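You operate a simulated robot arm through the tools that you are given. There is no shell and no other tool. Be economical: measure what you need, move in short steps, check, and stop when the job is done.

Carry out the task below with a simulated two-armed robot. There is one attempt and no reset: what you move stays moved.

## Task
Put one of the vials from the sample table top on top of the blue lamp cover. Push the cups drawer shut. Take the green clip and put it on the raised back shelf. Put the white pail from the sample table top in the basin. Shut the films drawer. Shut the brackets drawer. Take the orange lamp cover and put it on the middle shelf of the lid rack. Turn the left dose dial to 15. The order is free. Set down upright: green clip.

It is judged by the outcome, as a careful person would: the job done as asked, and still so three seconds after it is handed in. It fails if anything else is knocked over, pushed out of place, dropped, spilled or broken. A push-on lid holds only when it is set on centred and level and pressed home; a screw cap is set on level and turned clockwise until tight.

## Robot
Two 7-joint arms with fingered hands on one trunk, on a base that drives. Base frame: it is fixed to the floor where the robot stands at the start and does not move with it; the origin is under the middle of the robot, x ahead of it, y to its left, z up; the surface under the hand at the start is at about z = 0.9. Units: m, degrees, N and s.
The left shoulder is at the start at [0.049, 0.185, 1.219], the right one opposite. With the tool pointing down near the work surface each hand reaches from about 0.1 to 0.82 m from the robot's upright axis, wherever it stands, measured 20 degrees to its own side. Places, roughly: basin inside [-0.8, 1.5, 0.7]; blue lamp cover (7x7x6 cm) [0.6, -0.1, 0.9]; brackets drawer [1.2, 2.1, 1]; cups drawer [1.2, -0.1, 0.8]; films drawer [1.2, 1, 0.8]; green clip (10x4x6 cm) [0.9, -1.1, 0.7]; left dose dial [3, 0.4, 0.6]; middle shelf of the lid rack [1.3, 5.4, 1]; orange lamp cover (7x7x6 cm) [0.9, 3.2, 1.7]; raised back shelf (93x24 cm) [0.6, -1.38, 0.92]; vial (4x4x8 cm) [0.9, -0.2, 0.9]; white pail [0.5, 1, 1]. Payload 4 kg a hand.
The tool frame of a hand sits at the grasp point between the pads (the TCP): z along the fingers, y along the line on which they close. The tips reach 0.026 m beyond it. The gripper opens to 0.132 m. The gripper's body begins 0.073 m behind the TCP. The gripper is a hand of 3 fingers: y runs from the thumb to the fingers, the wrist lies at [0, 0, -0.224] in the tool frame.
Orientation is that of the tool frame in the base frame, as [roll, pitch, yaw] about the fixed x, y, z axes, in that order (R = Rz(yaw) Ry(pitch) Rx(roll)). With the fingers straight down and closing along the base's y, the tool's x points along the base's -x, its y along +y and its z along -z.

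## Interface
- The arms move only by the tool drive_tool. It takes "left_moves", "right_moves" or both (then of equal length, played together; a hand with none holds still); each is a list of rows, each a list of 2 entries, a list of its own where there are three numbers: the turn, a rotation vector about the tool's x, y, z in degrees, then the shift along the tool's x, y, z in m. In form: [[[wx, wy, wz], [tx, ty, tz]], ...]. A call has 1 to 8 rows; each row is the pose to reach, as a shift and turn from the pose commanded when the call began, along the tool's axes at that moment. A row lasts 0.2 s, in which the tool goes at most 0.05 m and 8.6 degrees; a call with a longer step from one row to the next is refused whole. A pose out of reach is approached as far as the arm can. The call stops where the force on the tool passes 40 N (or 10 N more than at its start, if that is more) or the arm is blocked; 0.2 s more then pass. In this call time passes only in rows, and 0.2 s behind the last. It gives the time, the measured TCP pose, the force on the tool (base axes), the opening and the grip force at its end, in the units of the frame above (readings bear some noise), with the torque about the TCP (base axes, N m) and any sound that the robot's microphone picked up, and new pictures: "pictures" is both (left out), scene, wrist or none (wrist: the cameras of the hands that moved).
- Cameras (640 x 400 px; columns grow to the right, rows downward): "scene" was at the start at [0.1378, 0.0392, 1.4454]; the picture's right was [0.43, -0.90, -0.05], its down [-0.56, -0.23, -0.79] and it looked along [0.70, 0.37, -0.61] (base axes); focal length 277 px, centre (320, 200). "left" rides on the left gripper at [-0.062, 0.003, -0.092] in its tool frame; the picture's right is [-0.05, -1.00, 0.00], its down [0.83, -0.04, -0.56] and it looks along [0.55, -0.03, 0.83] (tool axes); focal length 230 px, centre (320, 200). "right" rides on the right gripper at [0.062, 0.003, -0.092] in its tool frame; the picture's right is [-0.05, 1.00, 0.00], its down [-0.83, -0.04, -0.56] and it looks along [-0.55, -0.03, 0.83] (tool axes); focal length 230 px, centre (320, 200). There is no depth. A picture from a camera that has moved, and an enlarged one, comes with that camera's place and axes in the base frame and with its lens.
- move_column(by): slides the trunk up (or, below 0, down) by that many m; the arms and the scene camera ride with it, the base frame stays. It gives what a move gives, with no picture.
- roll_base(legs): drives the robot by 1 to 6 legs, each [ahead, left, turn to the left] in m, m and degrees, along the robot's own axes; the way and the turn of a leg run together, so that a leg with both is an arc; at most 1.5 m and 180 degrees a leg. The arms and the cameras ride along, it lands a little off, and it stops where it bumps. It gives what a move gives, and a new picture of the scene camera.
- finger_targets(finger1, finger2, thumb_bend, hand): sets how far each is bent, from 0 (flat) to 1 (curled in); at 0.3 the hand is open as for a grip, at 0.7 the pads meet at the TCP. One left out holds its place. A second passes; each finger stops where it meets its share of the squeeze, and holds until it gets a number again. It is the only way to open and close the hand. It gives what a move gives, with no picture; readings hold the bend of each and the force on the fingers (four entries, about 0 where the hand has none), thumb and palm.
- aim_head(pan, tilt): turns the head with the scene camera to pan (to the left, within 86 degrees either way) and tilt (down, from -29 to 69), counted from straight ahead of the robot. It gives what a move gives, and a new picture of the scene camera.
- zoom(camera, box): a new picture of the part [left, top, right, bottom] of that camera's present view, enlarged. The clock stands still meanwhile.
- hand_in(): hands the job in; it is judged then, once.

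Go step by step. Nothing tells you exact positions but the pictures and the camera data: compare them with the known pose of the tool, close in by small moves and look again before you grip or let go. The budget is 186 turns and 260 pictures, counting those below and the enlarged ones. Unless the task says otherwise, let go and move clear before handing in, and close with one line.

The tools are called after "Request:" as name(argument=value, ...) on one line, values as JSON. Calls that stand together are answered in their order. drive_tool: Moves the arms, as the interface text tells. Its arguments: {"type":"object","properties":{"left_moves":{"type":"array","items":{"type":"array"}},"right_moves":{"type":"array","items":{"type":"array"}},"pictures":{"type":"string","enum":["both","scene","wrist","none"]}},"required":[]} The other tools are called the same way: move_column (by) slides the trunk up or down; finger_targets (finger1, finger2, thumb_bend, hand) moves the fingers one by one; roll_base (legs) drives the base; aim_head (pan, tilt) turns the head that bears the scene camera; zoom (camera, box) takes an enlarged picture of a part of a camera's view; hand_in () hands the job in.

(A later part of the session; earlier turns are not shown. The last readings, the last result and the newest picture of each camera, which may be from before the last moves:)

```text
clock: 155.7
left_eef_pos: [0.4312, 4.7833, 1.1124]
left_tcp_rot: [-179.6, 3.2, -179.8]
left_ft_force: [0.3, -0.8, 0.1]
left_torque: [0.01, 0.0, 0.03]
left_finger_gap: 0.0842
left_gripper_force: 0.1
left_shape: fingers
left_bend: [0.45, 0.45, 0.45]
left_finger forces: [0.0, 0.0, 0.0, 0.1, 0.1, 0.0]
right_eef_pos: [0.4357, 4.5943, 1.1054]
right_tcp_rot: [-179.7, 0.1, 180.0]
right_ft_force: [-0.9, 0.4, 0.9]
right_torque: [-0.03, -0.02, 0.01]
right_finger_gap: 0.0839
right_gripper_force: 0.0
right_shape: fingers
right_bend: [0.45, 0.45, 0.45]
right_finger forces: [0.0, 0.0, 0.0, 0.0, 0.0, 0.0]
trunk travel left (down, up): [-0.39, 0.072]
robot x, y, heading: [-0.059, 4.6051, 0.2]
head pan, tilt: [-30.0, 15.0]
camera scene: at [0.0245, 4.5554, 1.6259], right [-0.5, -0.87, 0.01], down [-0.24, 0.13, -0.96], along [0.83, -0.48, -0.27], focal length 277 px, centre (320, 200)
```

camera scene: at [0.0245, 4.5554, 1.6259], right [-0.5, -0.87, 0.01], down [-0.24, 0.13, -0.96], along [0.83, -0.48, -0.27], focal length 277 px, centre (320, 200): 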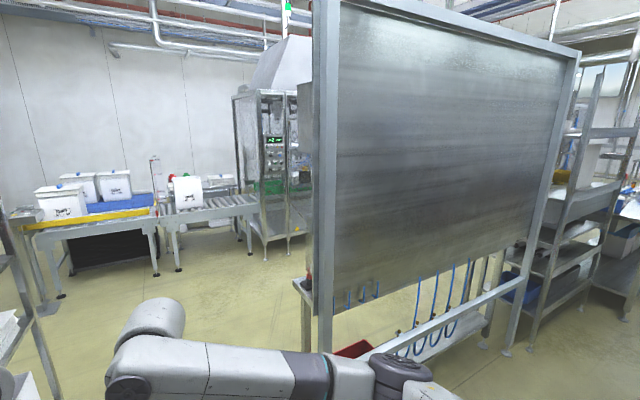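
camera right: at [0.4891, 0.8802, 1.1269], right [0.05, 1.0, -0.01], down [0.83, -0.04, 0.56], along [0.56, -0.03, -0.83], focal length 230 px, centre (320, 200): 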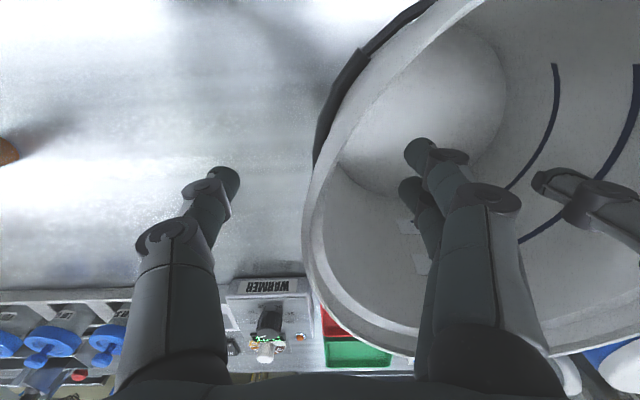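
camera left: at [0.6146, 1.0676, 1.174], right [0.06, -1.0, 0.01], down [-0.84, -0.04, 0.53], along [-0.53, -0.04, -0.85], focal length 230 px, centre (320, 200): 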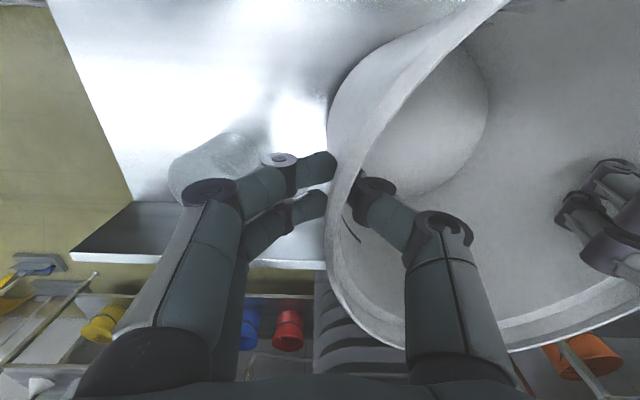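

Request:
roll_base(legs=[[0.3, 0.09, 0], [1.5, 0, 0]])

Request:
aim_head(pan=-80, tilt=10)

```text
clock: 160.2
left_eef_pos: [1.0663, 4.8762, 1.1175]
left_tcp_rot: [-179.5, 3.7, -178.7]
left_ft_force: [-0.7, -0.4, -0.2]
left_torque: [-0.04, -0.01, -0.01]
left_finger_gap: 0.0841
left_gripper_force: 0.2
left_shape: fingers
left_bend: [0.45, 0.45, 0.45]
left_finger forces: [0.1, 0.0, 0.1, 0.0, 0.0, 0.0]
right_eef_pos: [1.0697, 4.6848, 1.1083]
right_tcp_rot: [-179.8, 0.4, -179.5]
right_ft_force: [-0.1, 0.7, 0.0]
right_torque: [0.03, -0.06, 0.0]
right_finger_gap: 0.0842
right_gripper_force: 0.1
right_shape: fingers
right_bend: [0.45, 0.45, 0.45]
right_finger forces: [0.0, 0.0, 0.0, 0.0, 0.1, 0.0]
trunk travel left (down, up): [-0.39, 0.072]
robot x, y, heading: [0.5795, 4.6914, 0.5]
head pan, tilt: [-30.0, 15.0]
stopped in leg 2: the robot was blocked; the commanded pose is now the measured one
camera scene: at [0.6558, 4.6407, 1.6263], right [-0.49, -0.87, 0.0], down [-0.23, 0.13, -0.96], along [0.84, -0.47, -0.27], focal length 277 px, centre (320, 200)
```

scene: 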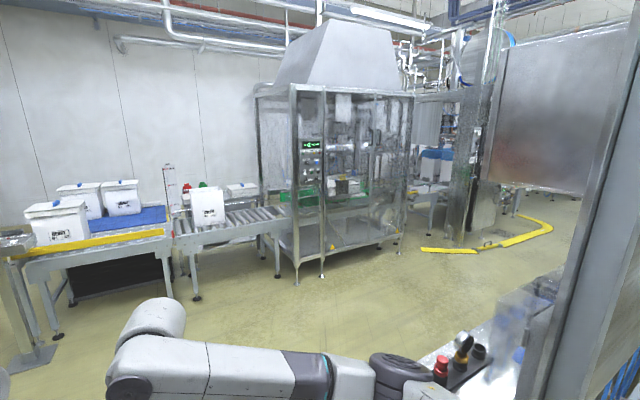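

```text
clock: 161.4
left_eef_pos: [1.0674, 4.8761, 1.1173]
left_tcp_rot: [-179.6, 3.6, -178.8]
left_ft_force: [0.3, -0.7, -0.7]
left_torque: [0.01, 0.0, 0.03]
left_finger_gap: 0.0842
left_gripper_force: 0.1
left_shape: fingers
left_bend: [0.45, 0.45, 0.45]
left_finger forces: [0.0, 0.0, 0.0, 0.1, 0.1, 0.0]
right_eef_pos: [1.0726, 4.6827, 1.1077]
right_tcp_rot: [-179.9, 0.3, -179.6]
right_ft_force: [-0.7, -0.1, -0.3]
right_torque: [0.04, -0.01, 0.01]
right_finger_gap: 0.0841
right_gripper_force: 0.1
right_shape: fingers
right_bend: [0.45, 0.45, 0.45]
right_finger forces: [0.1, 0.1, 0.1, 0.0, 0.0, 0.0]
trunk travel left (down, up): [-0.39, 0.072]
robot x, y, heading: [0.5818, 4.6942, 0.6]
head pan, tilt: [-80.0, 10.0]
camera scene: at [0.5942, 4.5944, 1.6346], right [-0.98, -0.18, 0.01], down [-0.04, 0.17, -0.98], along [0.18, -0.97, -0.18], focal length 277 px, centre (320, 200)
```

scene: 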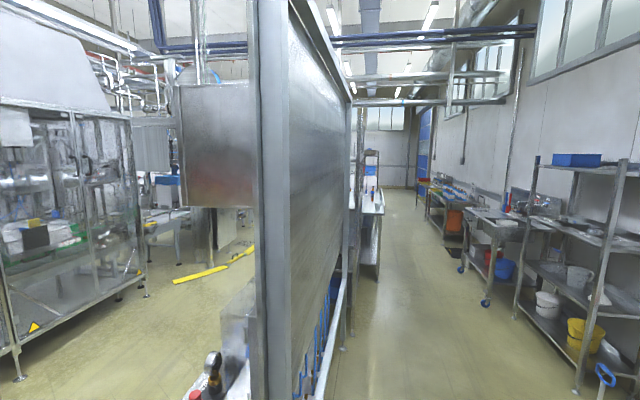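

The base was blocked. I'll look left to see what touched.

Request:
roll_base(legs=[[-0.08, 0, 0]])

Request:
aim_head(pan=45, tilt=25)

```text
clock: 162.5
left_eef_pos: [0.9998, 4.8793, 1.1111]
left_tcp_rot: [-179.4, 3.0, -178.7]
left_ft_force: [0.5, 0.3, -0.1]
left_torque: [0.02, 0.03, 0.01]
left_finger_gap: 0.0843
left_gripper_force: 0.0
left_shape: fingers
left_bend: [0.45, 0.45, 0.45]
left_finger forces: [0.1, 0.0, 0.1, 0.0, 0.0, 0.0]
right_eef_pos: [1.0038, 4.6847, 1.1025]
right_tcp_rot: [-179.5, -0.3, -179.6]
right_ft_force: [-0.2, -0.1, 0.3]
right_torque: [0.03, 0.05, 0.0]
right_finger_gap: 0.0842
right_gripper_force: 0.0
right_shape: fingers
right_bend: [0.45, 0.45, 0.45]
right_finger forces: [0.0, 0.1, 0.0, 0.1, 0.1, 0.1]
trunk travel left (down, up): [-0.39, 0.072]
robot x, y, heading: [0.507, 4.694, 0.6]
head pan, tilt: [-80.0, 10.0]
camera scene: at [0.5303, 4.6006, 1.6347], right [-0.98, -0.18, 0.02], down [-0.05, 0.17, -0.98], along [0.18, -0.97, -0.18], focal length 277 px, centre (320, 200)
```

scene: 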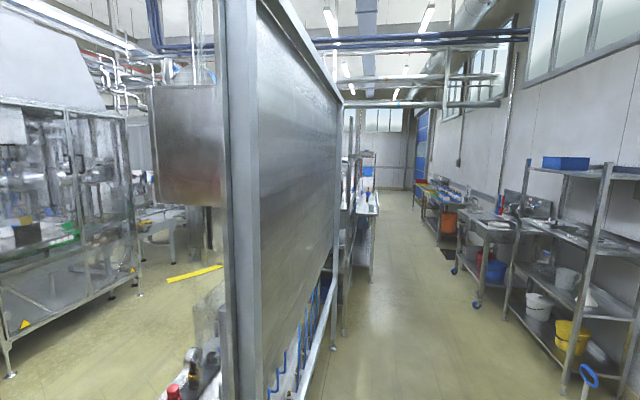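

```text
clock: 164.5
left_eef_pos: [0.9949, 4.8783, 1.1126]
left_tcp_rot: [-179.4, 3.4, -178.8]
left_ft_force: [0.9, 0.1, 0.0]
left_torque: [0.01, 0.0, 0.0]
left_finger_gap: 0.084
left_gripper_force: 0.0
left_shape: fingers
left_bend: [0.45, 0.45, 0.45]
left_finger forces: [0.0, 0.0, 0.1, 0.0, 0.1, 0.1]
right_eef_pos: [0.9991, 4.6847, 1.1045]
right_tcp_rot: [-179.7, 0.0, -179.8]
right_ft_force: [-0.3, -0.2, 0.3]
right_torque: [0.02, 0.02, 0.03]
right_finger_gap: 0.0842
right_gripper_force: 0.1
right_shape: fingers
right_bend: [0.45, 0.45, 0.45]
right_finger forces: [0.1, 0.1, 0.0, 0.1, 0.0, 0.0]
trunk travel left (down, up): [-0.39, 0.072]
robot x, y, heading: [0.5056, 4.695, 0.4]
head pan, tilt: [45.0, 25.0]
camera scene: at [0.5698, 4.7568, 1.6099], right [0.71, -0.7, -0.01], down [-0.31, -0.3, -0.9], along [0.63, 0.65, -0.43], focal length 277 px, centre (320, 200)
```

scene: 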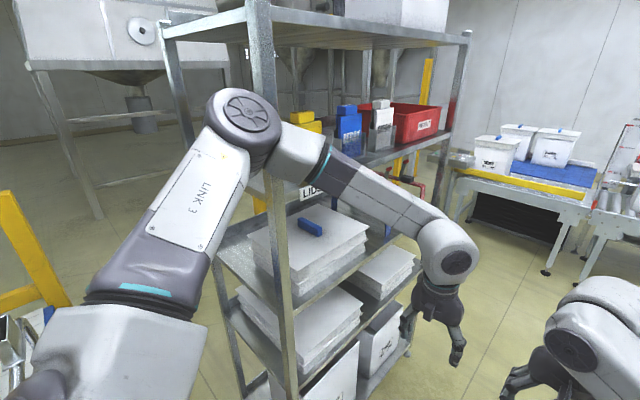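

The left elbow touched the rack post, and nothing moved. I'll back off, face south, and slide sideways through the gap instead.

Request:
roll_base(legs=[[-0.5, 0.0, 0], [0, 0, -90.5], [-0.17, 0, 0]])

Request:
aim_head(pan=50, tilt=25)

```text
clock: 172.5
left_eef_pos: [0.1713, 4.3543, 1.1124]
left_tcp_rot: [-179.4, 3.1, 87.8]
left_ft_force: [1.2, -0.7, -0.2]
left_torque: [0.03, 0.02, -0.05]
left_finger_gap: 0.0845
left_gripper_force: 0.1
left_shape: fingers
left_bend: [0.45, 0.45, 0.45]
left_finger forces: [0.1, 0.1, 0.0, 0.1, 0.0, 0.1]
right_eef_pos: [-0.0234, 4.3619, 1.1041]
right_tcp_rot: [-179.6, -0.2, 86.8]
right_ft_force: [0.2, -0.1, -0.2]
right_torque: [0.03, 0.01, -0.02]
right_finger_gap: 0.0842
right_gripper_force: 0.0
right_shape: fingers
right_bend: [0.45, 0.45, 0.45]
right_finger forces: [0.1, 0.0, 0.0, 0.1, 0.1, 0.0]
trunk travel left (down, up): [-0.39, 0.072]
robot x, y, heading: [0.0135, 4.8559, -93.0]
head pan, tilt: [45.0, 25.0]
camera scene: at [0.0758, 4.7867, 1.6096], right [-0.74, -0.67, -0.01], down [-0.28, 0.33, -0.9], along [0.61, -0.67, -0.43], focal length 277 px, centre (320, 200)
```

scene: 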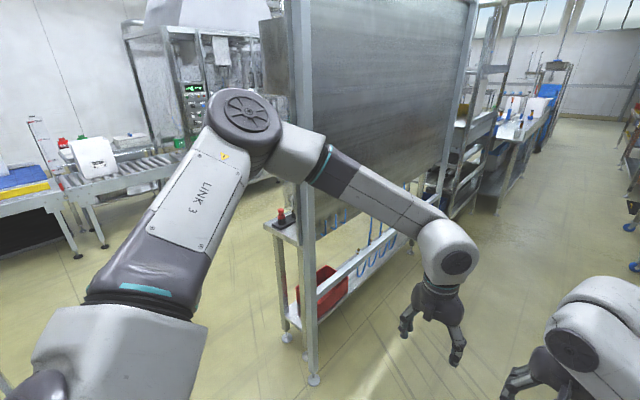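

```text
clock: 173.2
left_eef_pos: [0.1715, 4.3583, 1.1128]
left_tcp_rot: [-179.4, 3.4, 87.8]
left_ft_force: [-0.1, 0.3, -0.7]
left_torque: [-0.04, 0.02, 0.05]
left_finger_gap: 0.0838
left_gripper_force: 0.2
left_shape: fingers
left_bend: [0.45, 0.45, 0.45]
left_finger forces: [0.0, 0.1, 0.0, 0.0, 0.1, 0.0]
right_eef_pos: [-0.0233, 4.365, 1.1052]
right_tcp_rot: [-179.8, 0.0, 86.7]
right_ft_force: [-0.2, 0.2, 0.1]
right_torque: [0.0, 0.0, -0.04]
right_finger_gap: 0.084
right_gripper_force: 0.1
right_shape: fingers
right_bend: [0.45, 0.45, 0.45]
right_finger forces: [0.0, 0.0, 0.1, 0.1, 0.0, 0.1]
trunk travel left (down, up): [-0.39, 0.072]
robot x, y, heading: [0.013, 4.8587, -92.9]
head pan, tilt: [50.0, 25.0]
camera scene: at [0.0818, 4.7959, 1.6099], right [-0.68, -0.73, -0.01], down [-0.31, 0.3, -0.9], along [0.66, -0.61, -0.43], focal length 277 px, centre (320, 200)
```

scene: 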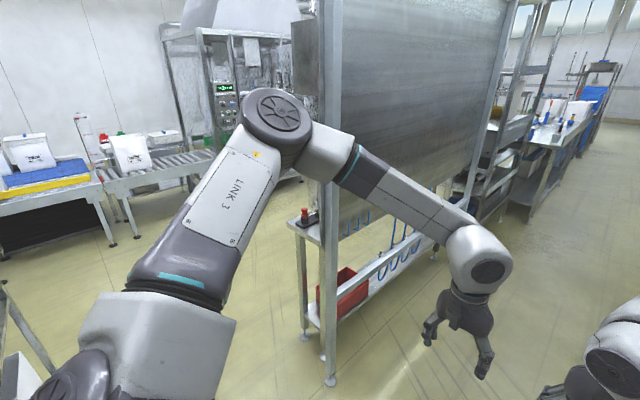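

Request:
roll_base(legs=[[-0.03, 0, 3], [0, 1.0, 0], [0, 0.9, 0]])

Request:
aim_head(pan=-20, tilt=15)

```text
clock: 182.8
left_eef_pos: [2.022, 4.385, 1.112]
left_tcp_rot: [-179.3, 3.3, 89.9]
left_ft_force: [0.4, 0.1, 0.6]
left_torque: [0.02, -0.02, -0.02]
left_finger_gap: 0.0843
left_gripper_force: 0.1
left_shape: fingers
left_bend: [0.45, 0.45, 0.45]
left_finger forces: [0.0, 0.0, 0.0, 0.1, 0.0, 0.1]
right_eef_pos: [1.8289, 4.3849, 1.1057]
right_tcp_rot: [-179.7, 0.0, 88.8]
right_ft_force: [-0.9, -0.3, 0.2]
right_torque: [0.0, -0.03, 0.02]
right_finger_gap: 0.084
right_gripper_force: 0.1
right_shape: fingers
right_bend: [0.45, 0.45, 0.45]
right_finger forces: [0.0, 0.0, 0.0, 0.1, 0.1, 0.0]
trunk travel left (down, up): [-0.39, 0.072]
robot x, y, heading: [1.8445, 4.8766, -90.9]
head pan, tilt: [50.0, 25.0]
camera scene: at [1.9173, 4.8195, 1.61], right [-0.66, -0.76, -0.01], down [-0.32, 0.29, -0.9], along [0.68, -0.59, -0.43], focal length 277 px, centre (320, 200)
```

scene: 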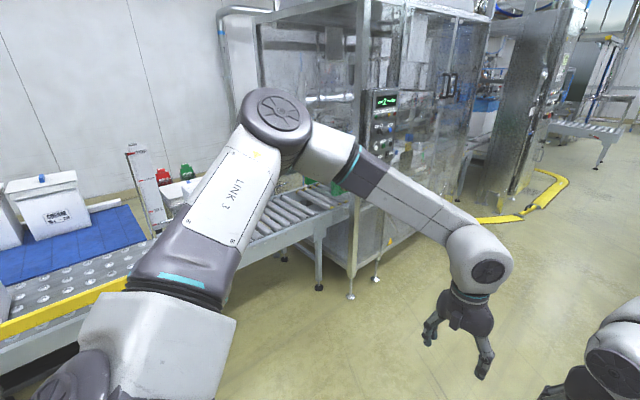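

```text
clock: 184.3
left_eef_pos: [2.0229, 4.385, 1.1133]
left_tcp_rot: [-179.5, 3.3, 89.9]
left_ft_force: [0.5, 0.4, 0.0]
left_torque: [0.0, -0.02, 0.01]
left_finger_gap: 0.0841
left_gripper_force: 0.1
left_shape: fingers
left_bend: [0.45, 0.45, 0.45]
left_finger forces: [0.0, 0.0, 0.0, 0.1, 0.1, 0.0]
right_eef_pos: [1.8286, 4.3862, 1.1044]
right_tcp_rot: [-179.8, 0.1, 88.8]
right_ft_force: [0.3, 0.1, -0.5]
right_torque: [0.01, -0.02, 0.0]
right_finger_gap: 0.0838
right_gripper_force: 0.1
right_shape: fingers
right_bend: [0.45, 0.45, 0.45]
right_finger forces: [0.0, 0.0, 0.0, 0.1, 0.0, 0.1]
trunk travel left (down, up): [-0.39, 0.072]
robot x, y, heading: [1.8468, 4.878, -91.0]
head pan, tilt: [-20.0, 15.0]
camera scene: at [1.8153, 4.7923, 1.6258], right [-0.93, 0.36, 0.01], down [0.09, 0.26, -0.96], along [-0.34, -0.9, -0.27], focal length 277 px, centre (320, 200)
```

scene: 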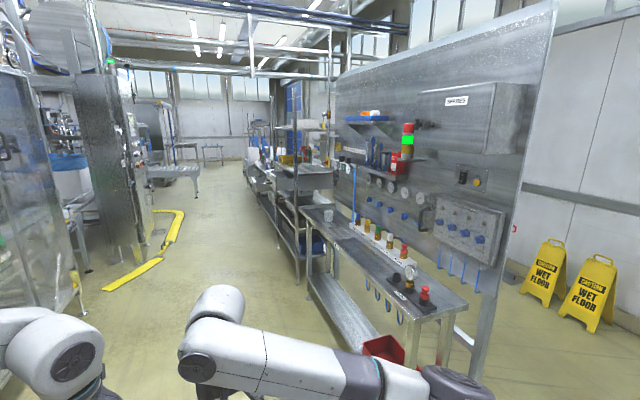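

Request:
zoom(camera="scene", box=[320, 90, 450, 190])

Request:
roll_base(legs=[[1.4, 0.05, 0]])

Request:
aim_head(pan=-80, tilt=10)

```text
4.00 times, centred on (385, 140) of scene
camera zoom: at [1.8153, 4.7923, 1.6258], right [-0.93, 0.36, 0.01], down [0.09, 0.26, -0.96], along [-0.34, -0.9, -0.27], focal length 1109 px, centre (60, 440)
```

zoom: 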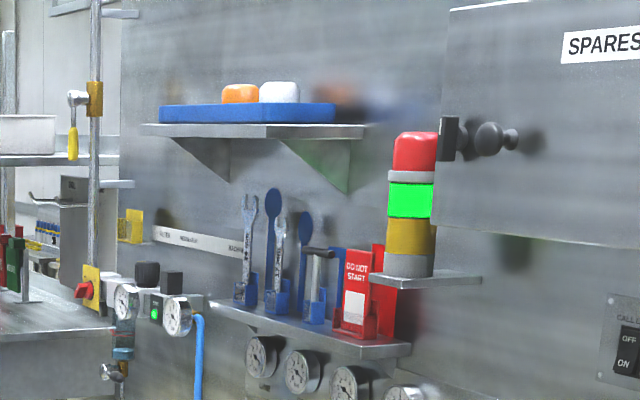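

```text
clock: 191.1
left_eef_pos: [2.0169, 3.0033, 1.1133]
left_tcp_rot: [-179.4, 3.4, 88.2]
left_ft_force: [-0.9, -0.2, 0.1]
left_torque: [0.02, -0.03, 0.03]
left_finger_gap: 0.084
left_gripper_force: 0.1
left_shape: fingers
left_bend: [0.45, 0.45, 0.45]
left_finger forces: [0.0, 0.0, 0.1, 0.1, 0.0, 0.0]
right_eef_pos: [1.8237, 3.009, 1.1045]
right_tcp_rot: [-179.7, 0.2, 87.3]
right_ft_force: [-0.7, 0.7, 0.5]
right_torque: [-0.01, 0.01, -0.02]
right_finger_gap: 0.0842
right_gripper_force: 0.0
right_shape: fingers
right_bend: [0.45, 0.45, 0.45]
right_finger forces: [0.0, 0.1, 0.0, 0.1, 0.0, 0.0]
trunk travel left (down, up): [-0.39, 0.072]
robot x, y, heading: [1.8517, 3.4981, -92.6]
head pan, tilt: [-20.0, 15.0]
camera scene: at [1.8209, 3.4168, 1.6258], right [-0.92, 0.38, 0.0], down [0.1, 0.25, -0.96], along [-0.37, -0.89, -0.27], focal length 277 px, centre (320, 200)
```

scene: 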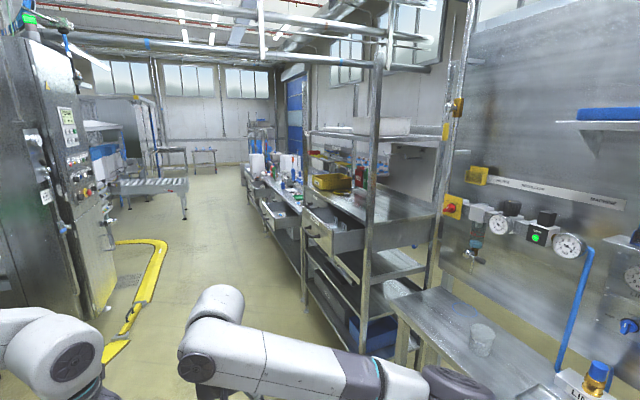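

```text
clock: 192.4
left_eef_pos: [2.0178, 3.0026, 1.113]
left_tcp_rot: [-179.4, 3.4, 88.3]
left_ft_force: [0.6, 0.4, 0.7]
left_torque: [0.02, -0.02, -0.02]
left_finger_gap: 0.0843
left_gripper_force: 0.0
left_shape: fingers
left_bend: [0.45, 0.45, 0.45]
left_finger forces: [0.0, 0.1, 0.0, 0.0, 0.1, 0.0]
right_eef_pos: [1.825, 3.0093, 1.1052]
right_tcp_rot: [-179.7, -0.1, 87.3]
right_ft_force: [-0.7, -0.7, 0.1]
right_torque: [0.0, 0.01, 0.03]
right_finger_gap: 0.0842
right_gripper_force: 0.0
right_shape: fingers
right_bend: [0.45, 0.45, 0.45]
right_finger forces: [0.0, 0.1, 0.0, 0.1, 0.1, 0.0]
trunk travel left (down, up): [-0.39, 0.072]
robot x, y, heading: [1.852, 3.5038, -92.7]
head pan, tilt: [-80.0, 10.0]
camera scene: at [1.7645, 3.4901, 1.6349], right [-0.13, 0.99, 0.01], down [0.17, 0.04, -0.98], along [-0.98, -0.13, -0.18], focal length 277 px, centre (320, 200)
```

scene: 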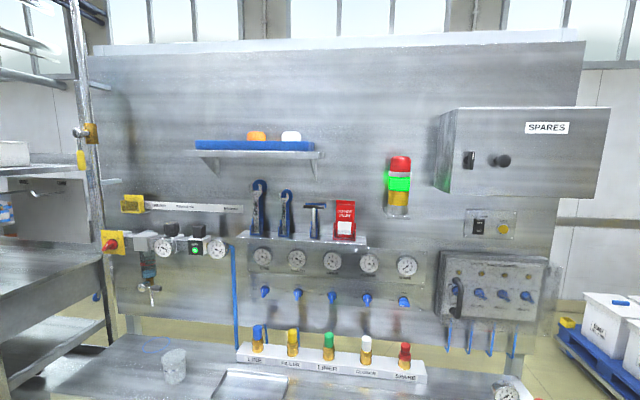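

The orange cover sits in a blue tray on the board's shelf at about [0.905,3.174], z 1.63–1.69. I'll raise the trunk, face the board and strafe to line up.

Request:
move_column(by=0.07)

Request:
roll_base(legs=[[0, 0, -87.3], [0, 0.45, 0]])

Request:
aim_head(pan=0, tilt=10)

```text
clock: 193.5
left_eef_pos: [2.0166, 3.0033, 1.1829]
left_tcp_rot: [-179.4, 3.4, 88.3]
left_ft_force: [-0.1, 0.0, -1.3]
left_torque: [-0.01, 0.02, -0.01]
left_finger_gap: 0.0842
left_gripper_force: 0.1
left_shape: fingers
left_bend: [0.45, 0.45, 0.45]
left_finger forces: [0.0, 0.0, 0.0, 0.1, 0.1, 0.0]
right_eef_pos: [1.8239, 3.0102, 1.175]
right_tcp_rot: [-179.6, 0.0, 87.3]
right_ft_force: [0.7, 0.5, 0.3]
right_torque: [-0.01, -0.02, -0.01]
right_finger_gap: 0.084
right_gripper_force: 0.2
right_shape: fingers
right_bend: [0.45, 0.45, 0.45]
right_finger forces: [0.0, 0.0, 0.0, 0.0, 0.0, 0.0]
trunk travel left (down, up): [-0.46, 0.002]
robot x, y, heading: [1.8573, 3.5002, -92.4]
head pan, tilt: [-80.0, 10.0]
```

```text
clock: 199.9
left_eef_pos: [1.3942, 2.85, 1.1845]
left_tcp_rot: [-179.5, 3.3, 3.8]
left_ft_force: [-0.7, -1.0, -0.4]
left_torque: [-0.06, -0.01, 0.02]
left_finger_gap: 0.0844
left_gripper_force: 0.0
left_shape: fingers
left_bend: [0.45, 0.45, 0.45]
left_finger forces: [0.0, 0.0, 0.1, 0.0, 0.0, 0.0]
right_eef_pos: [1.3814, 3.0409, 1.1749]
right_tcp_rot: [-179.7, 0.1, 2.7]
right_ft_force: [0.0, -0.1, 0.0]
right_torque: [-0.04, 0.01, 0.02]
right_finger_gap: 0.0839
right_gripper_force: 0.0
right_shape: fingers
right_bend: [0.45, 0.45, 0.45]
right_finger forces: [0.1, 0.0, 0.0, 0.0, 0.1, 0.1]
trunk travel left (down, up): [-0.46, 0.002]
robot x, y, heading: [1.8736, 3.056, -177.0]
head pan, tilt: [-80.0, 10.0]
camera scene: at [1.8643, 3.1491, 1.7048], right [0.97, 0.22, 0.0], down [0.04, -0.17, -0.98], along [-0.22, 0.96, -0.18], focal length 277 px, centre (320, 200)
```

scene: 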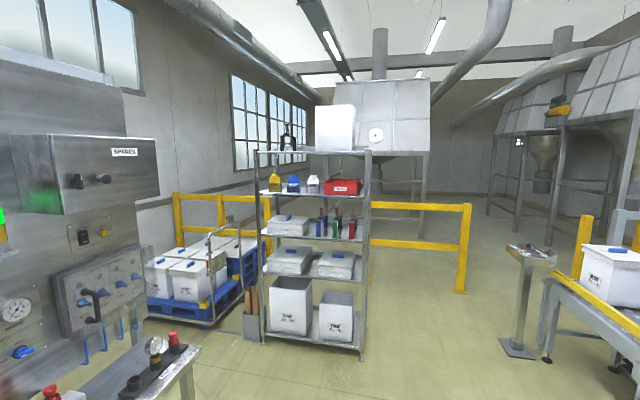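

```text
clock: 201.4
left_eef_pos: [1.3937, 2.8476, 1.1824]
left_tcp_rot: [-179.5, 3.4, 3.8]
left_ft_force: [-0.6, 0.4, -0.1]
left_torque: [-0.01, 0.03, 0.0]
left_finger_gap: 0.084
left_gripper_force: 0.0
left_shape: fingers
left_bend: [0.45, 0.45, 0.45]
left_finger forces: [0.0, 0.0, 0.0, 0.0, 0.0, 0.0]
right_eef_pos: [1.3807, 3.0408, 1.1754]
right_tcp_rot: [-179.6, 0.0, 2.7]
right_ft_force: [0.0, 0.2, 0.6]
right_torque: [0.02, 0.01, 0.01]
right_finger_gap: 0.0841
right_gripper_force: 0.0
right_shape: fingers
right_bend: [0.45, 0.45, 0.45]
right_finger forces: [0.1, 0.0, 0.0, 0.0, 0.1, 0.0]
trunk travel left (down, up): [-0.46, 0.002]
robot x, y, heading: [1.8771, 3.0538, -177.2]
head pan, tilt: [0.0, 10.0]
camera scene: at [1.7923, 3.0513, 1.7049], right [-0.05, 1.0, 0.0], down [0.17, 0.01, -0.98], along [-0.98, -0.05, -0.17], focal length 277 px, centre (320, 200)
```

scene: 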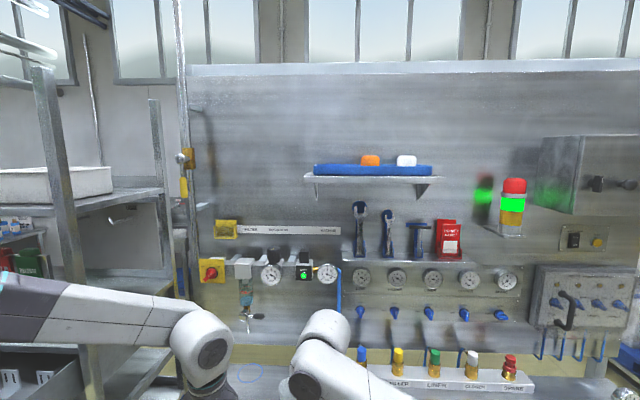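

I'll raise the right hand and tilt it forward, well away from the board.

Request:
drive_tool(right_moves=[[[0, -6, 0], [-0.006, -0.01, -0.045]], [[0, -12, 0], [-0.012, -0.02, -0.09]], [[0, -18, 0], [-0.018, -0.03, -0.135]], [[0, -24, 0], [-0.024, -0.04, -0.18]], [[0, -30, 0], [-0.03, -0.05, -0.225]], [[0, -37, 0], [-0.036, -0.06, -0.27]], [[0, -44, 0], [-0.042, -0.07, -0.315]], [[0, -50, 0], [-0.048, -0.08, -0.36]]], pictures="none")

```text
clock: 203.2
left_eef_pos: [1.3944, 2.8465, 1.1842]
left_tcp_rot: [-179.4, 3.4, 3.8]
left_ft_force: [0.2, 0.2, 0.5]
left_torque: [-0.01, -0.01, 0.01]
left_finger_gap: 0.0842
left_gripper_force: 0.0
left_shape: fingers
left_bend: [0.45, 0.45, 0.45]
left_finger forces: [0.0, 0.0, 0.0, 0.0, 0.0, 0.1]
right_eef_pos: [1.3312, 3.1167, 1.5367]
right_tcp_rot: [-179.4, 50.2, 3.3]
right_ft_force: [0.7, 0.9, -0.2]
right_torque: [-0.01, -0.04, 0.02]
right_finger_gap: 0.084
right_gripper_force: 0.0
right_shape: fingers
right_bend: [0.45, 0.45, 0.45]
right_finger forces: [0.0, 0.0, 0.0, 0.0, 0.0, 0.0]
trunk travel left (down, up): [-0.46, 0.002]
robot x, y, heading: [1.8721, 3.0585, -177.3]
head pan, tilt: [0.0, 10.0]
```

Request:
drive_tool(right_moves=[[[0, 0, 0], [-0.04, -0.01, -0.022]], [[0, 0, 0], [-0.08, -0.02, -0.044]], [[0, 0, 0], [-0.12, -0.03, -0.066]], [[0, 0, 0], [-0.16, -0.04, -0.088]], [[0, 0, 0], [-0.2, -0.05, -0.11]], [[0, 0, 0], [-0.235, -0.058, -0.13]]])

```text
clock: 204.6
left_eef_pos: [1.3941, 2.8465, 1.1838]
left_tcp_rot: [-179.5, 3.4, 3.8]
left_ft_force: [-0.3, 0.4, -0.6]
left_torque: [-0.02, 0.0, -0.02]
left_finger_gap: 0.0842
left_gripper_force: 0.0
left_shape: fingers
left_bend: [0.45, 0.45, 0.45]
left_finger forces: [0.0, 0.0, 0.0, 0.0, 0.0, 0.0]
right_eef_pos: [1.2746, 3.1671, 1.7977]
right_tcp_rot: [-179.4, 50.1, 3.2]
right_ft_force: [0.7, -0.7, 0.1]
right_torque: [0.06, -0.02, 0.01]
right_finger_gap: 0.084
right_gripper_force: 0.0
right_shape: fingers
right_bend: [0.45, 0.45, 0.45]
right_finger forces: [0.0, 0.1, 0.0, 0.0, 0.0, 0.0]
trunk travel left (down, up): [-0.46, 0.002]
robot x, y, heading: [1.8743, 3.0572, -177.2]
head pan, tilt: [0.0, 10.0]
camera scene: at [1.7932, 3.0505, 1.705], right [-0.05, 1.0, 0.0], down [0.17, 0.01, -0.98], along [-0.98, -0.05, -0.17], focal length 277 px, centre (320, 200)
camera right: at [1.3848, 3.168, 1.8108], right [0.01, -1.0, 0.03], down [-0.11, 0.03, 0.99], along [-0.99, -0.02, -0.11], focal length 230 px, centre (320, 200)
```

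scene: 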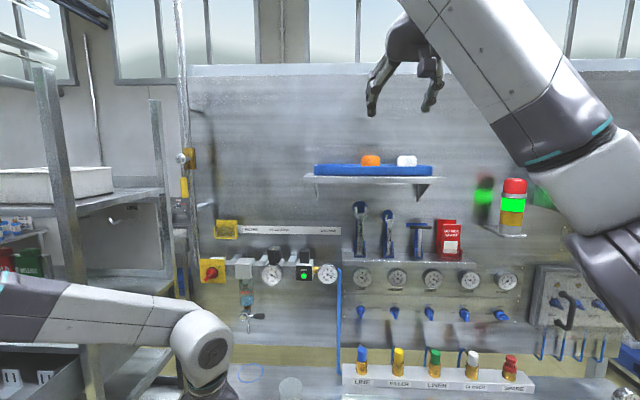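
right: 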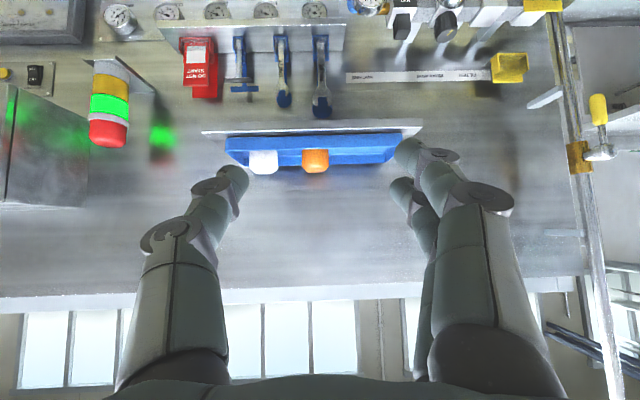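

The hand is well aligned. I'll move the base part way forward and slightly right, to keep the left elbow clear of the neighbouring rack, then extend the arm.

Request:
roll_base(legs=[[0, -0.1, -2.5], [0.2, 0.0, 0]])

```text
clock: 206.9
left_eef_pos: [1.1883, 2.9649, 1.1857]
left_tcp_rot: [-179.3, 3.5, 1.4]
left_ft_force: [0.4, -0.2, 0.4]
left_torque: [0.0, 0.05, 0.0]
left_finger_gap: 0.0839
left_gripper_force: 0.1
left_shape: fingers
left_bend: [0.45, 0.45, 0.45]
left_finger forces: [0.0, 0.0, 0.0, 0.1, 0.0, 0.0]
right_eef_pos: [1.0851, 3.2886, 1.7996]
right_tcp_rot: [-179.3, 50.4, 0.9]
right_ft_force: [0.5, 0.4, -1.0]
right_torque: [0.05, 0.05, -0.04]
right_finger_gap: 0.0844
right_gripper_force: 0.0
right_shape: fingers
right_bend: [0.45, 0.45, 0.45]
right_finger forces: [0.0, 0.0, 0.0, 0.0, 0.1, 0.1]
trunk travel left (down, up): [-0.46, 0.002]
robot x, y, heading: [1.6711, 3.1566, -179.6]
head pan, tilt: [0.0, 10.0]
camera scene: at [1.597, 3.1517, 1.7053], right [-0.01, 1.0, 0.0], down [0.17, 0.0, -0.99], along [-0.99, -0.01, -0.17], focal length 277 px, centre (320, 200)
```

scene: 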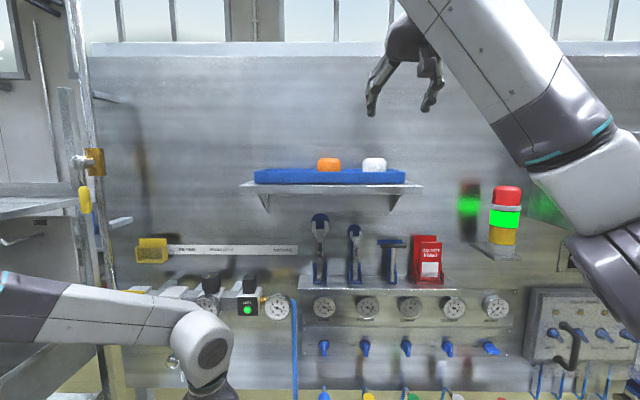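

Request:
drive_tool(right_moves=[[[0, 0, 0], [0, 0.04, 0]], [[0, 0, 0], [0, 0.08, 0.01]], [[0, 0, 0], [-0.01, 0.117, 0.03]], [[0, 0, 0], [-0.024, 0.117, 0.07]], [[0, 0, 0], [-0.037, 0.117, 0.108]]])

```text
clock: 208.1
left_eef_pos: [1.1843, 2.9661, 1.1839]
left_tcp_rot: [-179.4, 3.4, 1.5]
left_ft_force: [-1.3, 0.4, 1.0]
left_torque: [0.01, 0.03, 0.0]
left_finger_gap: 0.0841
left_gripper_force: 0.1
left_shape: fingers
left_bend: [0.45, 0.45, 0.45]
left_finger forces: [0.1, 0.1, 0.0, 0.1, 0.0, 0.0]
right_eef_pos: [0.979, 3.1809, 1.7471]
right_tcp_rot: [-179.3, 50.1, 0.9]
right_ft_force: [0.1, 0.1, 0.3]
right_torque: [0.0, 0.0, -0.03]
right_finger_gap: 0.0841
right_gripper_force: 0.0
right_shape: fingers
right_bend: [0.45, 0.45, 0.45]
right_finger forces: [0.1, 0.1, 0.0, 0.1, 0.0, 0.0]
right hand out of reach, approached as far as the arm can: row 5
trunk travel left (down, up): [-0.46, 0.002]
robot x, y, heading: [1.6711, 3.1529, -179.2]
head pan, tilt: [0.0, 10.0]
camera scene: at [1.5908, 3.154, 1.7049], right [-0.01, 1.0, 0.0], down [0.17, 0.0, -0.98], along [-0.98, -0.01, -0.17], focal length 277 px, centre (320, 200)
camera right: at [1.0886, 3.1778, 1.7588], right [-0.02, -1.0, 0.03], down [-0.1, 0.04, 0.99], along [-0.99, 0.02, -0.11], focal length 230 px, centre (320, 200)
```

scene: 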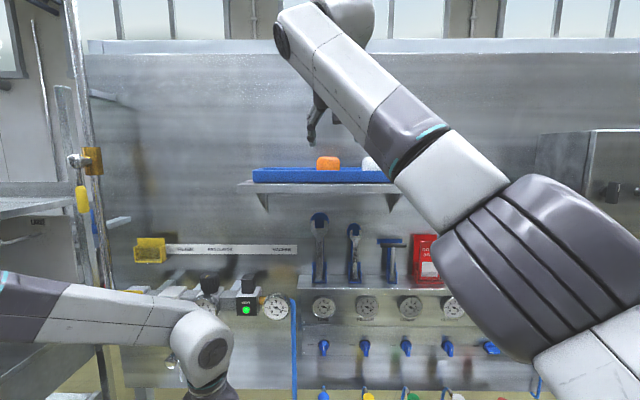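
right: 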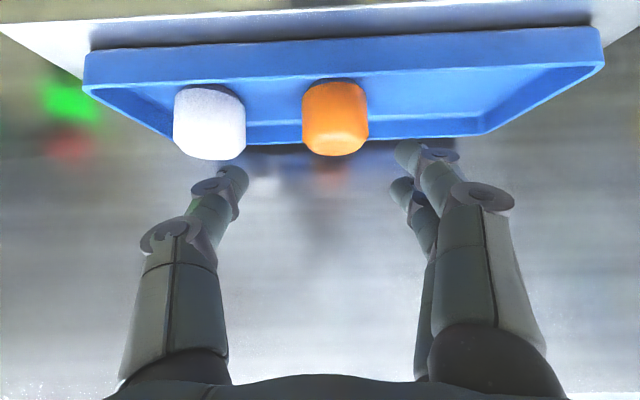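

The base needs to be a bit closer. I'll roll forward 10 cm, since the fingertips are above the cover, then correct and lower.

Request:
roll_base(legs=[[0.1, 0.0, -0.6]])

Request:
drive_tool(right_moves=[[[0, 0, 0], [0.01, 0.006, -0.01]]], pictures="wrist")

```text
clock: 209.3
left_eef_pos: [1.0897, 2.9726, 1.1867]
left_tcp_rot: [-179.3, 3.7, 0.8]
left_ft_force: [0.0, 0.0, 0.2]
left_torque: [0.03, 0.06, 0.0]
left_finger_gap: 0.0841
left_gripper_force: 0.0
left_shape: fingers
left_bend: [0.45, 0.45, 0.45]
left_finger forces: [0.0, 0.0, 0.1, 0.1, 0.0, 0.0]
right_eef_pos: [0.8897, 3.1873, 1.752]
right_tcp_rot: [-179.4, 50.5, 0.3]
right_ft_force: [0.2, 0.1, 0.1]
right_torque: [0.03, 0.01, 0.02]
right_finger_gap: 0.0843
right_gripper_force: 0.1
right_shape: fingers
right_bend: [0.45, 0.45, 0.45]
right_finger forces: [0.0, 0.0, 0.0, 0.0, 0.0, 0.0]
trunk travel left (down, up): [-0.46, 0.002]
robot x, y, heading: [1.5733, 3.1538, 180.0]
head pan, tilt: [0.0, 10.0]
camera scene: at [1.5006, 3.1539, 1.7055], right [0.0, 1.0, 0.0], down [0.17, 0.0, -0.99], along [-0.99, 0.0, -0.17], focal length 277 px, centre (320, 200)
```

scene: 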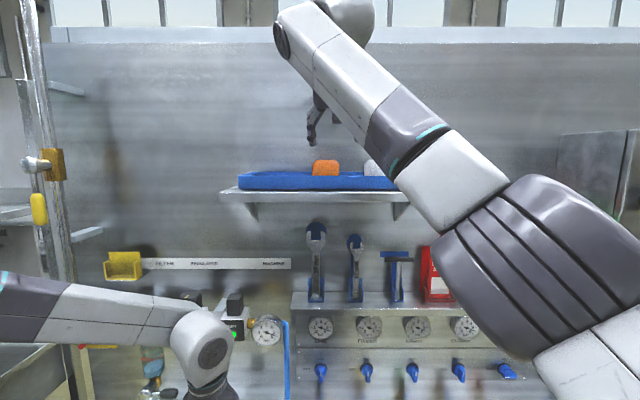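

```text
clock: 209.7
left_eef_pos: [1.0806, 2.9721, 1.1831]
left_tcp_rot: [-179.4, 3.3, 0.9]
left_ft_force: [0.6, 0.5, -0.3]
left_torque: [0.01, 0.0, 0.0]
left_finger_gap: 0.0842
left_gripper_force: 0.1
left_shape: fingers
left_bend: [0.45, 0.45, 0.45]
left_finger forces: [0.0, 0.1, 0.1, 0.1, 0.1, 0.1]
right_eef_pos: [0.8932, 3.1821, 1.7467]
right_tcp_rot: [-179.5, 50.2, 0.2]
right_ft_force: [0.1, 0.8, 0.6]
right_torque: [-0.01, -0.01, 0.0]
right_finger_gap: 0.0842
right_gripper_force: 0.1
right_shape: fingers
right_bend: [0.45, 0.45, 0.45]
right_finger forces: [0.0, 0.0, 0.1, 0.0, 0.0, 0.1]
trunk travel left (down, up): [-0.46, 0.002]
robot x, y, heading: [1.5701, 3.1525, 179.8]
head pan, tilt: [0.0, 10.0]
camera right: at [1.0026, 3.1784, 1.758], right [-0.04, -1.0, 0.03], down [-0.1, 0.04, 0.99], along [-0.99, 0.03, -0.11], focal length 230 px, centre (320, 200)
```

right: 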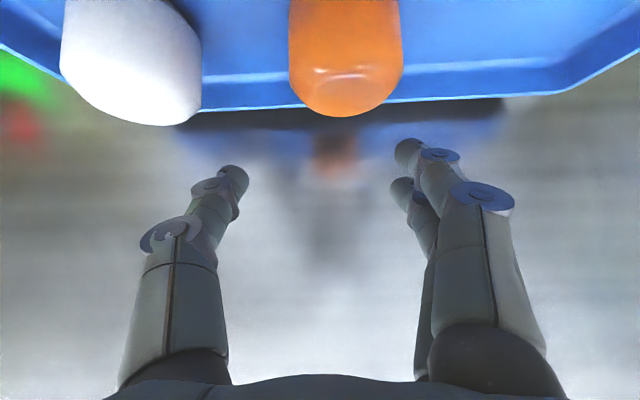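

Request:
drive_tool(right_moves=[[[0, 0, 0], [0.008, 0.015, -0.005]], [[0, 0, 0], [0.035, 0.015, 0.013]], [[0, 0, 0], [0.05, 0.015, 0.026]]], pictures="both")

```text
clock: 210.5
left_eef_pos: [1.083, 2.9726, 1.1844]
left_tcp_rot: [-179.5, 3.4, 0.7]
left_ft_force: [0.6, 0.4, -0.3]
left_torque: [-0.01, -0.01, -0.03]
left_finger_gap: 0.0843
left_gripper_force: 0.0
left_shape: fingers
left_bend: [0.45, 0.45, 0.45]
left_finger forces: [0.1, 0.0, 0.1, 0.0, 0.0, 0.1]
right_eef_pos: [0.9071, 3.1664, 1.6894]
right_tcp_rot: [-179.5, 50.3, 0.1]
right_ft_force: [0.4, 0.3, -0.3]
right_torque: [0.03, 0.0, 0.02]
right_finger_gap: 0.0841
right_gripper_force: 0.1
right_shape: fingers
right_bend: [0.45, 0.45, 0.45]
right_finger forces: [0.1, 0.0, 0.0, 0.0, 0.0, 0.0]
trunk travel left (down, up): [-0.46, 0.002]
robot x, y, heading: [1.5724, 3.153, 180.2]
head pan, tilt: [0.0, 10.0]
camera scene: at [1.4919, 3.1556, 1.705], right [0.0, 1.0, 0.0], down [0.17, 0.0, -0.98], along [-0.98, 0.0, -0.17], focal length 277 px, centre (320, 200)
camera right: at [1.0171, 3.1629, 1.7017], right [-0.04, -1.0, 0.04], down [-0.1, 0.04, 0.99], along [-0.99, 0.03, -0.1], focal length 230 px, centre (320, 200)
```

scene: 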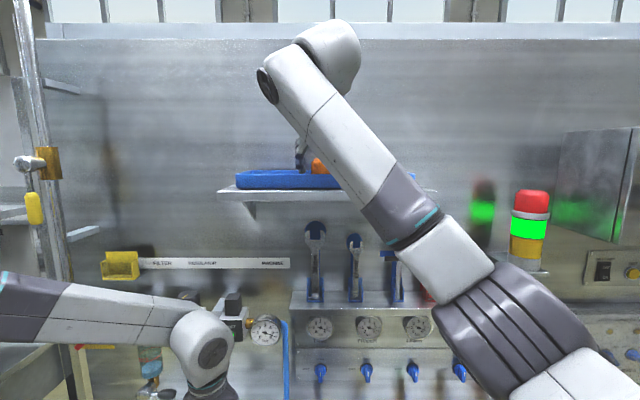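
right: 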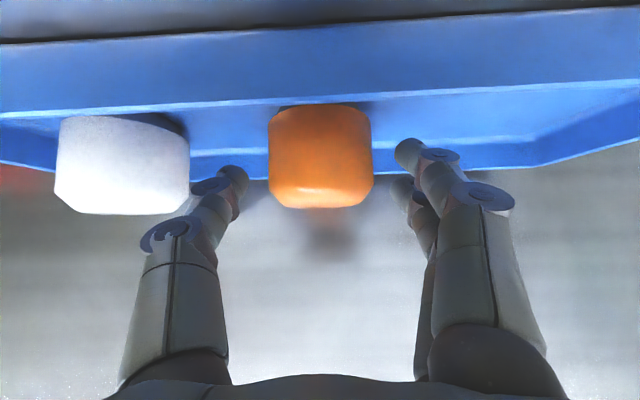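

Well centred. I'll advance along the fingers about 3.5 cm to straddle the cover.

Request:
drive_tool(right_moves=[[[0, 0, 0], [-0.002, 0.0, 0.012]], [[0, 0, 0], [-0.003, 0.0, 0.024]], [[0, 0, 0], [-0.004, 0.0, 0.034]]], pictures="wrist")

```text
clock: 211.3
left_eef_pos: [1.0832, 2.9705, 1.1846]
left_tcp_rot: [-179.4, 3.4, 0.8]
left_ft_force: [0.3, 0.0, -0.9]
left_torque: [0.0, 0.0, -0.02]
left_finger_gap: 0.0842
left_gripper_force: 0.1
left_shape: fingers
left_bend: [0.45, 0.45, 0.45]
left_finger forces: [0.1, 0.0, 0.1, 0.0, 0.1, 0.1]
right_eef_pos: [0.8781, 3.1672, 1.6719]
right_tcp_rot: [-179.3, 50.2, 0.3]
right_ft_force: [0.0, -0.3, -0.2]
right_torque: [-0.03, -0.02, 0.04]
right_finger_gap: 0.0841
right_gripper_force: 0.2
right_shape: fingers
right_bend: [0.45, 0.45, 0.45]
right_finger forces: [0.0, 0.0, 0.0, 0.1, 0.0, 0.0]
trunk travel left (down, up): [-0.46, 0.002]
robot x, y, heading: [1.5731, 3.1532, 180.0]
head pan, tilt: [0.0, 10.0]
camera right: at [0.9877, 3.1624, 1.6836], right [-0.04, -1.0, 0.03], down [-0.1, 0.04, 0.99], along [-0.99, 0.03, -0.11], focal length 230 px, centre (320, 200)
```

right: 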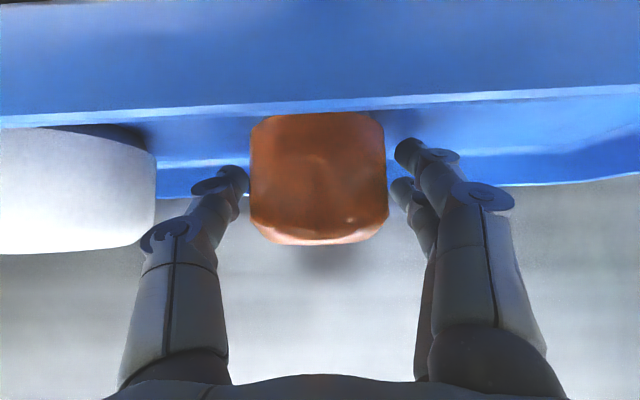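

Positioned. Closing on the cover.

Request:
finger_targets(hand="right", finger1=0.62, finger2=0.62, thumb_bend=0.62)

Request:
drive_tool(right_moves=[[[0, 0, 0], [-0.0154, 0.0, -0.0128]], [[0, 0, 0], [-0.038, 0.0, -0.032]], [[0, 0, 0], [-0.062, 0.0, -0.051]]], pictures="both")

```text
clock: 212.3
left_eef_pos: [1.0831, 2.9714, 1.1831]
left_tcp_rot: [-179.4, 3.4, 0.8]
left_ft_force: [0.9, 0.1, -0.8]
left_torque: [0.03, -0.01, -0.02]
left_finger_gap: 0.0843
left_gripper_force: 0.1
left_shape: fingers
left_bend: [0.45, 0.45, 0.45]
left_finger forces: [0.1, 0.0, 0.0, 0.0, 0.0, 0.0]
right_eef_pos: [0.8772, 3.1666, 1.6727]
right_tcp_rot: [-179.4, 50.2, 0.3]
right_ft_force: [0.3, -0.2, 0.4]
right_torque: [-0.04, 0.02, -0.01]
right_finger_gap: 0.0459
right_gripper_force: 6.2
right_shape: fingers
right_bend: [0.56, 0.61, 0.6]
right_finger forces: [4.5, 1.4, 0.0, 0.1, 6.4, 0.0]
trunk travel left (down, up): [-0.46, 0.002]
robot x, y, heading: [1.5711, 3.1552, 179.9]
head pan, tilt: [0.0, 10.0]
```

```text
clock: 213.1
left_eef_pos: [1.0836, 2.9708, 1.1842]
left_tcp_rot: [-179.4, 3.4, 0.8]
left_ft_force: [-0.2, -0.9, -0.9]
left_torque: [-0.01, -0.01, -0.01]
left_finger_gap: 0.0839
left_gripper_force: 0.0
left_shape: fingers
left_bend: [0.45, 0.45, 0.45]
left_finger forces: [0.1, 0.0, 0.0, 0.0, 0.1, 0.0]
right_eef_pos: [0.8801, 3.1677, 1.7318]
right_tcp_rot: [-179.3, 50.3, 0.3]
right_ft_force: [0.9, 0.3, -0.6]
right_torque: [0.0, 0.0, 0.0]
right_finger_gap: 0.0457
right_gripper_force: 6.0
right_shape: fingers
right_bend: [0.56, 0.61, 0.6]
right_finger forces: [4.4, 1.5, 0.1, 0.1, 6.3, 0.0]
right hand out of reach, approached as far as the arm can: row 3
trunk travel left (down, up): [-0.46, 0.002]
robot x, y, heading: [1.5743, 3.1531, 179.9]
head pan, tilt: [0.0, 10.0]
camera scene: at [1.4919, 3.1533, 1.705], right [0.0, 1.0, 0.0], down [0.17, 0.0, -0.98], along [-0.98, 0.0, -0.17], focal length 277 px, centre (320, 200)
camera right: at [0.9897, 3.1627, 1.7441], right [-0.04, -1.0, 0.03], down [-0.1, 0.04, 0.99], along [-0.99, 0.03, -0.1], focal length 230 px, centre (320, 200)
```

scene: 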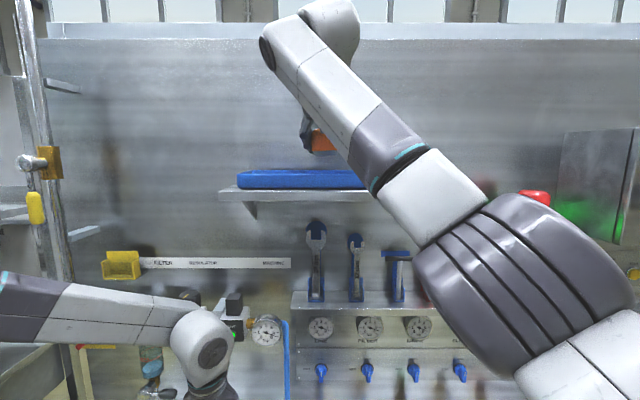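
right: 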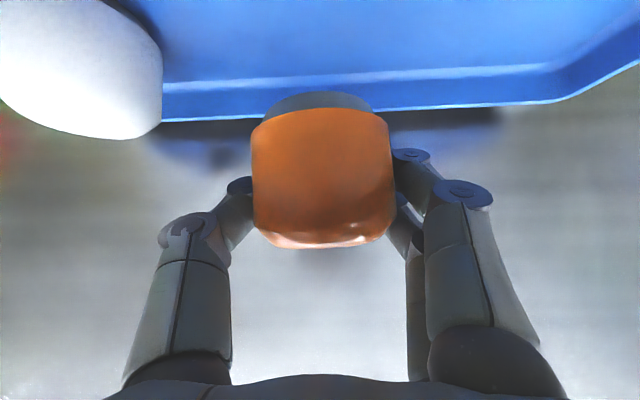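

Lifted. I'll firm up the grip, back away from the board, and head to the lid rack.

Request:
finger_targets(hand="right", finger1=0.68, finger2=0.7, thumb_bend=0.68)

Request:
roll_base(legs=[[-0.35, 0, 0], [0, 0, -90], [1.1, 0, 0], [0, 0.45, 0]])

Request:
aim_head(pan=0, tilt=22)

```text
clock: 214.1
left_eef_pos: [1.0828, 2.9716, 1.1829]
left_tcp_rot: [-179.4, 3.4, 0.9]
left_ft_force: [-0.3, -0.9, 0.3]
left_torque: [0.0, -0.03, 0.0]
left_finger_gap: 0.0842
left_gripper_force: 0.2
left_shape: fingers
left_bend: [0.45, 0.45, 0.45]
left_finger forces: [0.0, 0.0, 0.1, 0.1, 0.1, 0.1]
right_eef_pos: [0.8779, 3.1684, 1.7312]
right_tcp_rot: [-179.4, 50.3, 0.2]
right_ft_force: [0.1, 0.5, 0.3]
right_torque: [-0.01, 0.01, -0.02]
right_finger_gap: 0.0435
right_gripper_force: 16.0
right_shape: fingers
right_bend: [0.57, 0.65, 0.63]
right_finger forces: [8.1, 8.0, 0.0, 0.0, 16.4, 0.0]
trunk travel left (down, up): [-0.46, 0.002]
robot x, y, heading: [1.5689, 3.1509, 180.0]
head pan, tilt: [0.0, 10.0]
```

```text
clock: 227.8
left_eef_pos: [1.3127, 4.7395, 1.1827]
left_tcp_rot: [-179.5, 3.4, -89.9]
left_ft_force: [0.3, 0.8, 0.4]
left_torque: [0.0, 0.02, -0.01]
left_finger_gap: 0.0844
left_gripper_force: 0.0
left_shape: fingers
left_bend: [0.45, 0.45, 0.45]
left_finger forces: [0.0, 0.0, 0.1, 0.0, 0.0, 0.1]
right_eef_pos: [1.5128, 4.9412, 1.7305]
right_tcp_rot: [-179.5, 50.2, -90.7]
right_ft_force: [-0.9, 0.0, -1.5]
right_torque: [0.0, 0.02, 0.02]
right_finger_gap: 0.043
right_gripper_force: 15.4
right_shape: fingers
right_bend: [0.57, 0.65, 0.63]
right_finger forces: [7.9, 7.9, 0.1, 0.0, 16.2, 0.0]
trunk travel left (down, up): [-0.46, 0.002]
robot x, y, heading: [1.4886, 4.2451, 89.1]
head pan, tilt: [0.0, 10.0]
camera scene: at [1.4918, 4.3301, 1.7049], right [1.0, -0.01, 0.0], down [0.0, -0.17, -0.98], along [0.01, 0.98, -0.17], focal length 277 px, centre (320, 200)
```

scene: 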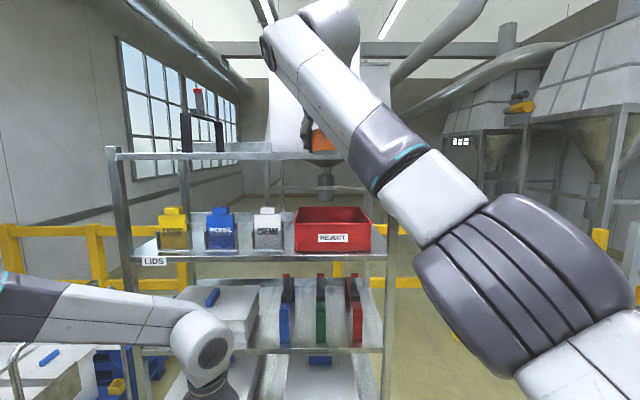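

```text
clock: 228.5
left_eef_pos: [1.31, 4.7386, 1.1838]
left_tcp_rot: [-179.4, 3.4, -90.0]
left_ft_force: [0.5, 0.1, 0.1]
left_torque: [0.01, -0.03, -0.01]
left_finger_gap: 0.084
left_gripper_force: 0.0
left_shape: fingers
left_bend: [0.45, 0.45, 0.45]
left_finger forces: [0.1, 0.0, 0.0, 0.0, 0.0, 0.1]
right_eef_pos: [1.5116, 4.9416, 1.7306]
right_tcp_rot: [-179.4, 50.2, -90.7]
right_ft_force: [-0.8, -0.9, -0.6]
right_torque: [0.01, 0.03, 0.03]
right_finger_gap: 0.0431
right_gripper_force: 15.2
right_shape: fingers
right_bend: [0.57, 0.65, 0.63]
right_finger forces: [8.1, 7.9, 0.0, 0.0, 16.2, 0.1]
trunk travel left (down, up): [-0.46, 0.002]
robot x, y, heading: [1.4886, 4.2456, 89.1]
head pan, tilt: [0.0, 22.0]
camera scene: at [1.4891, 4.3299, 1.6855], right [1.0, -0.01, 0.0], down [-0.01, -0.37, -0.93], along [0.01, 0.93, -0.37], focal length 277 px, centre (320, 200)
```

scene: 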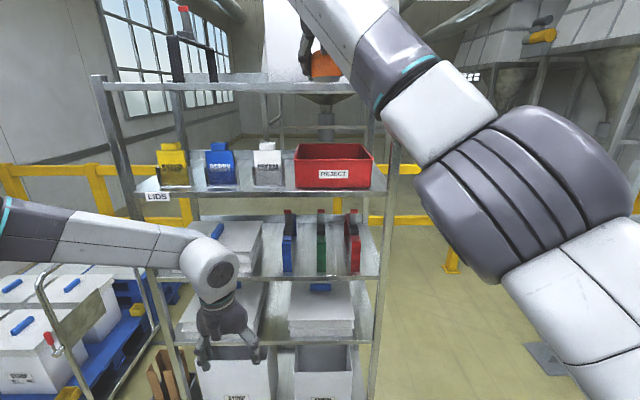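

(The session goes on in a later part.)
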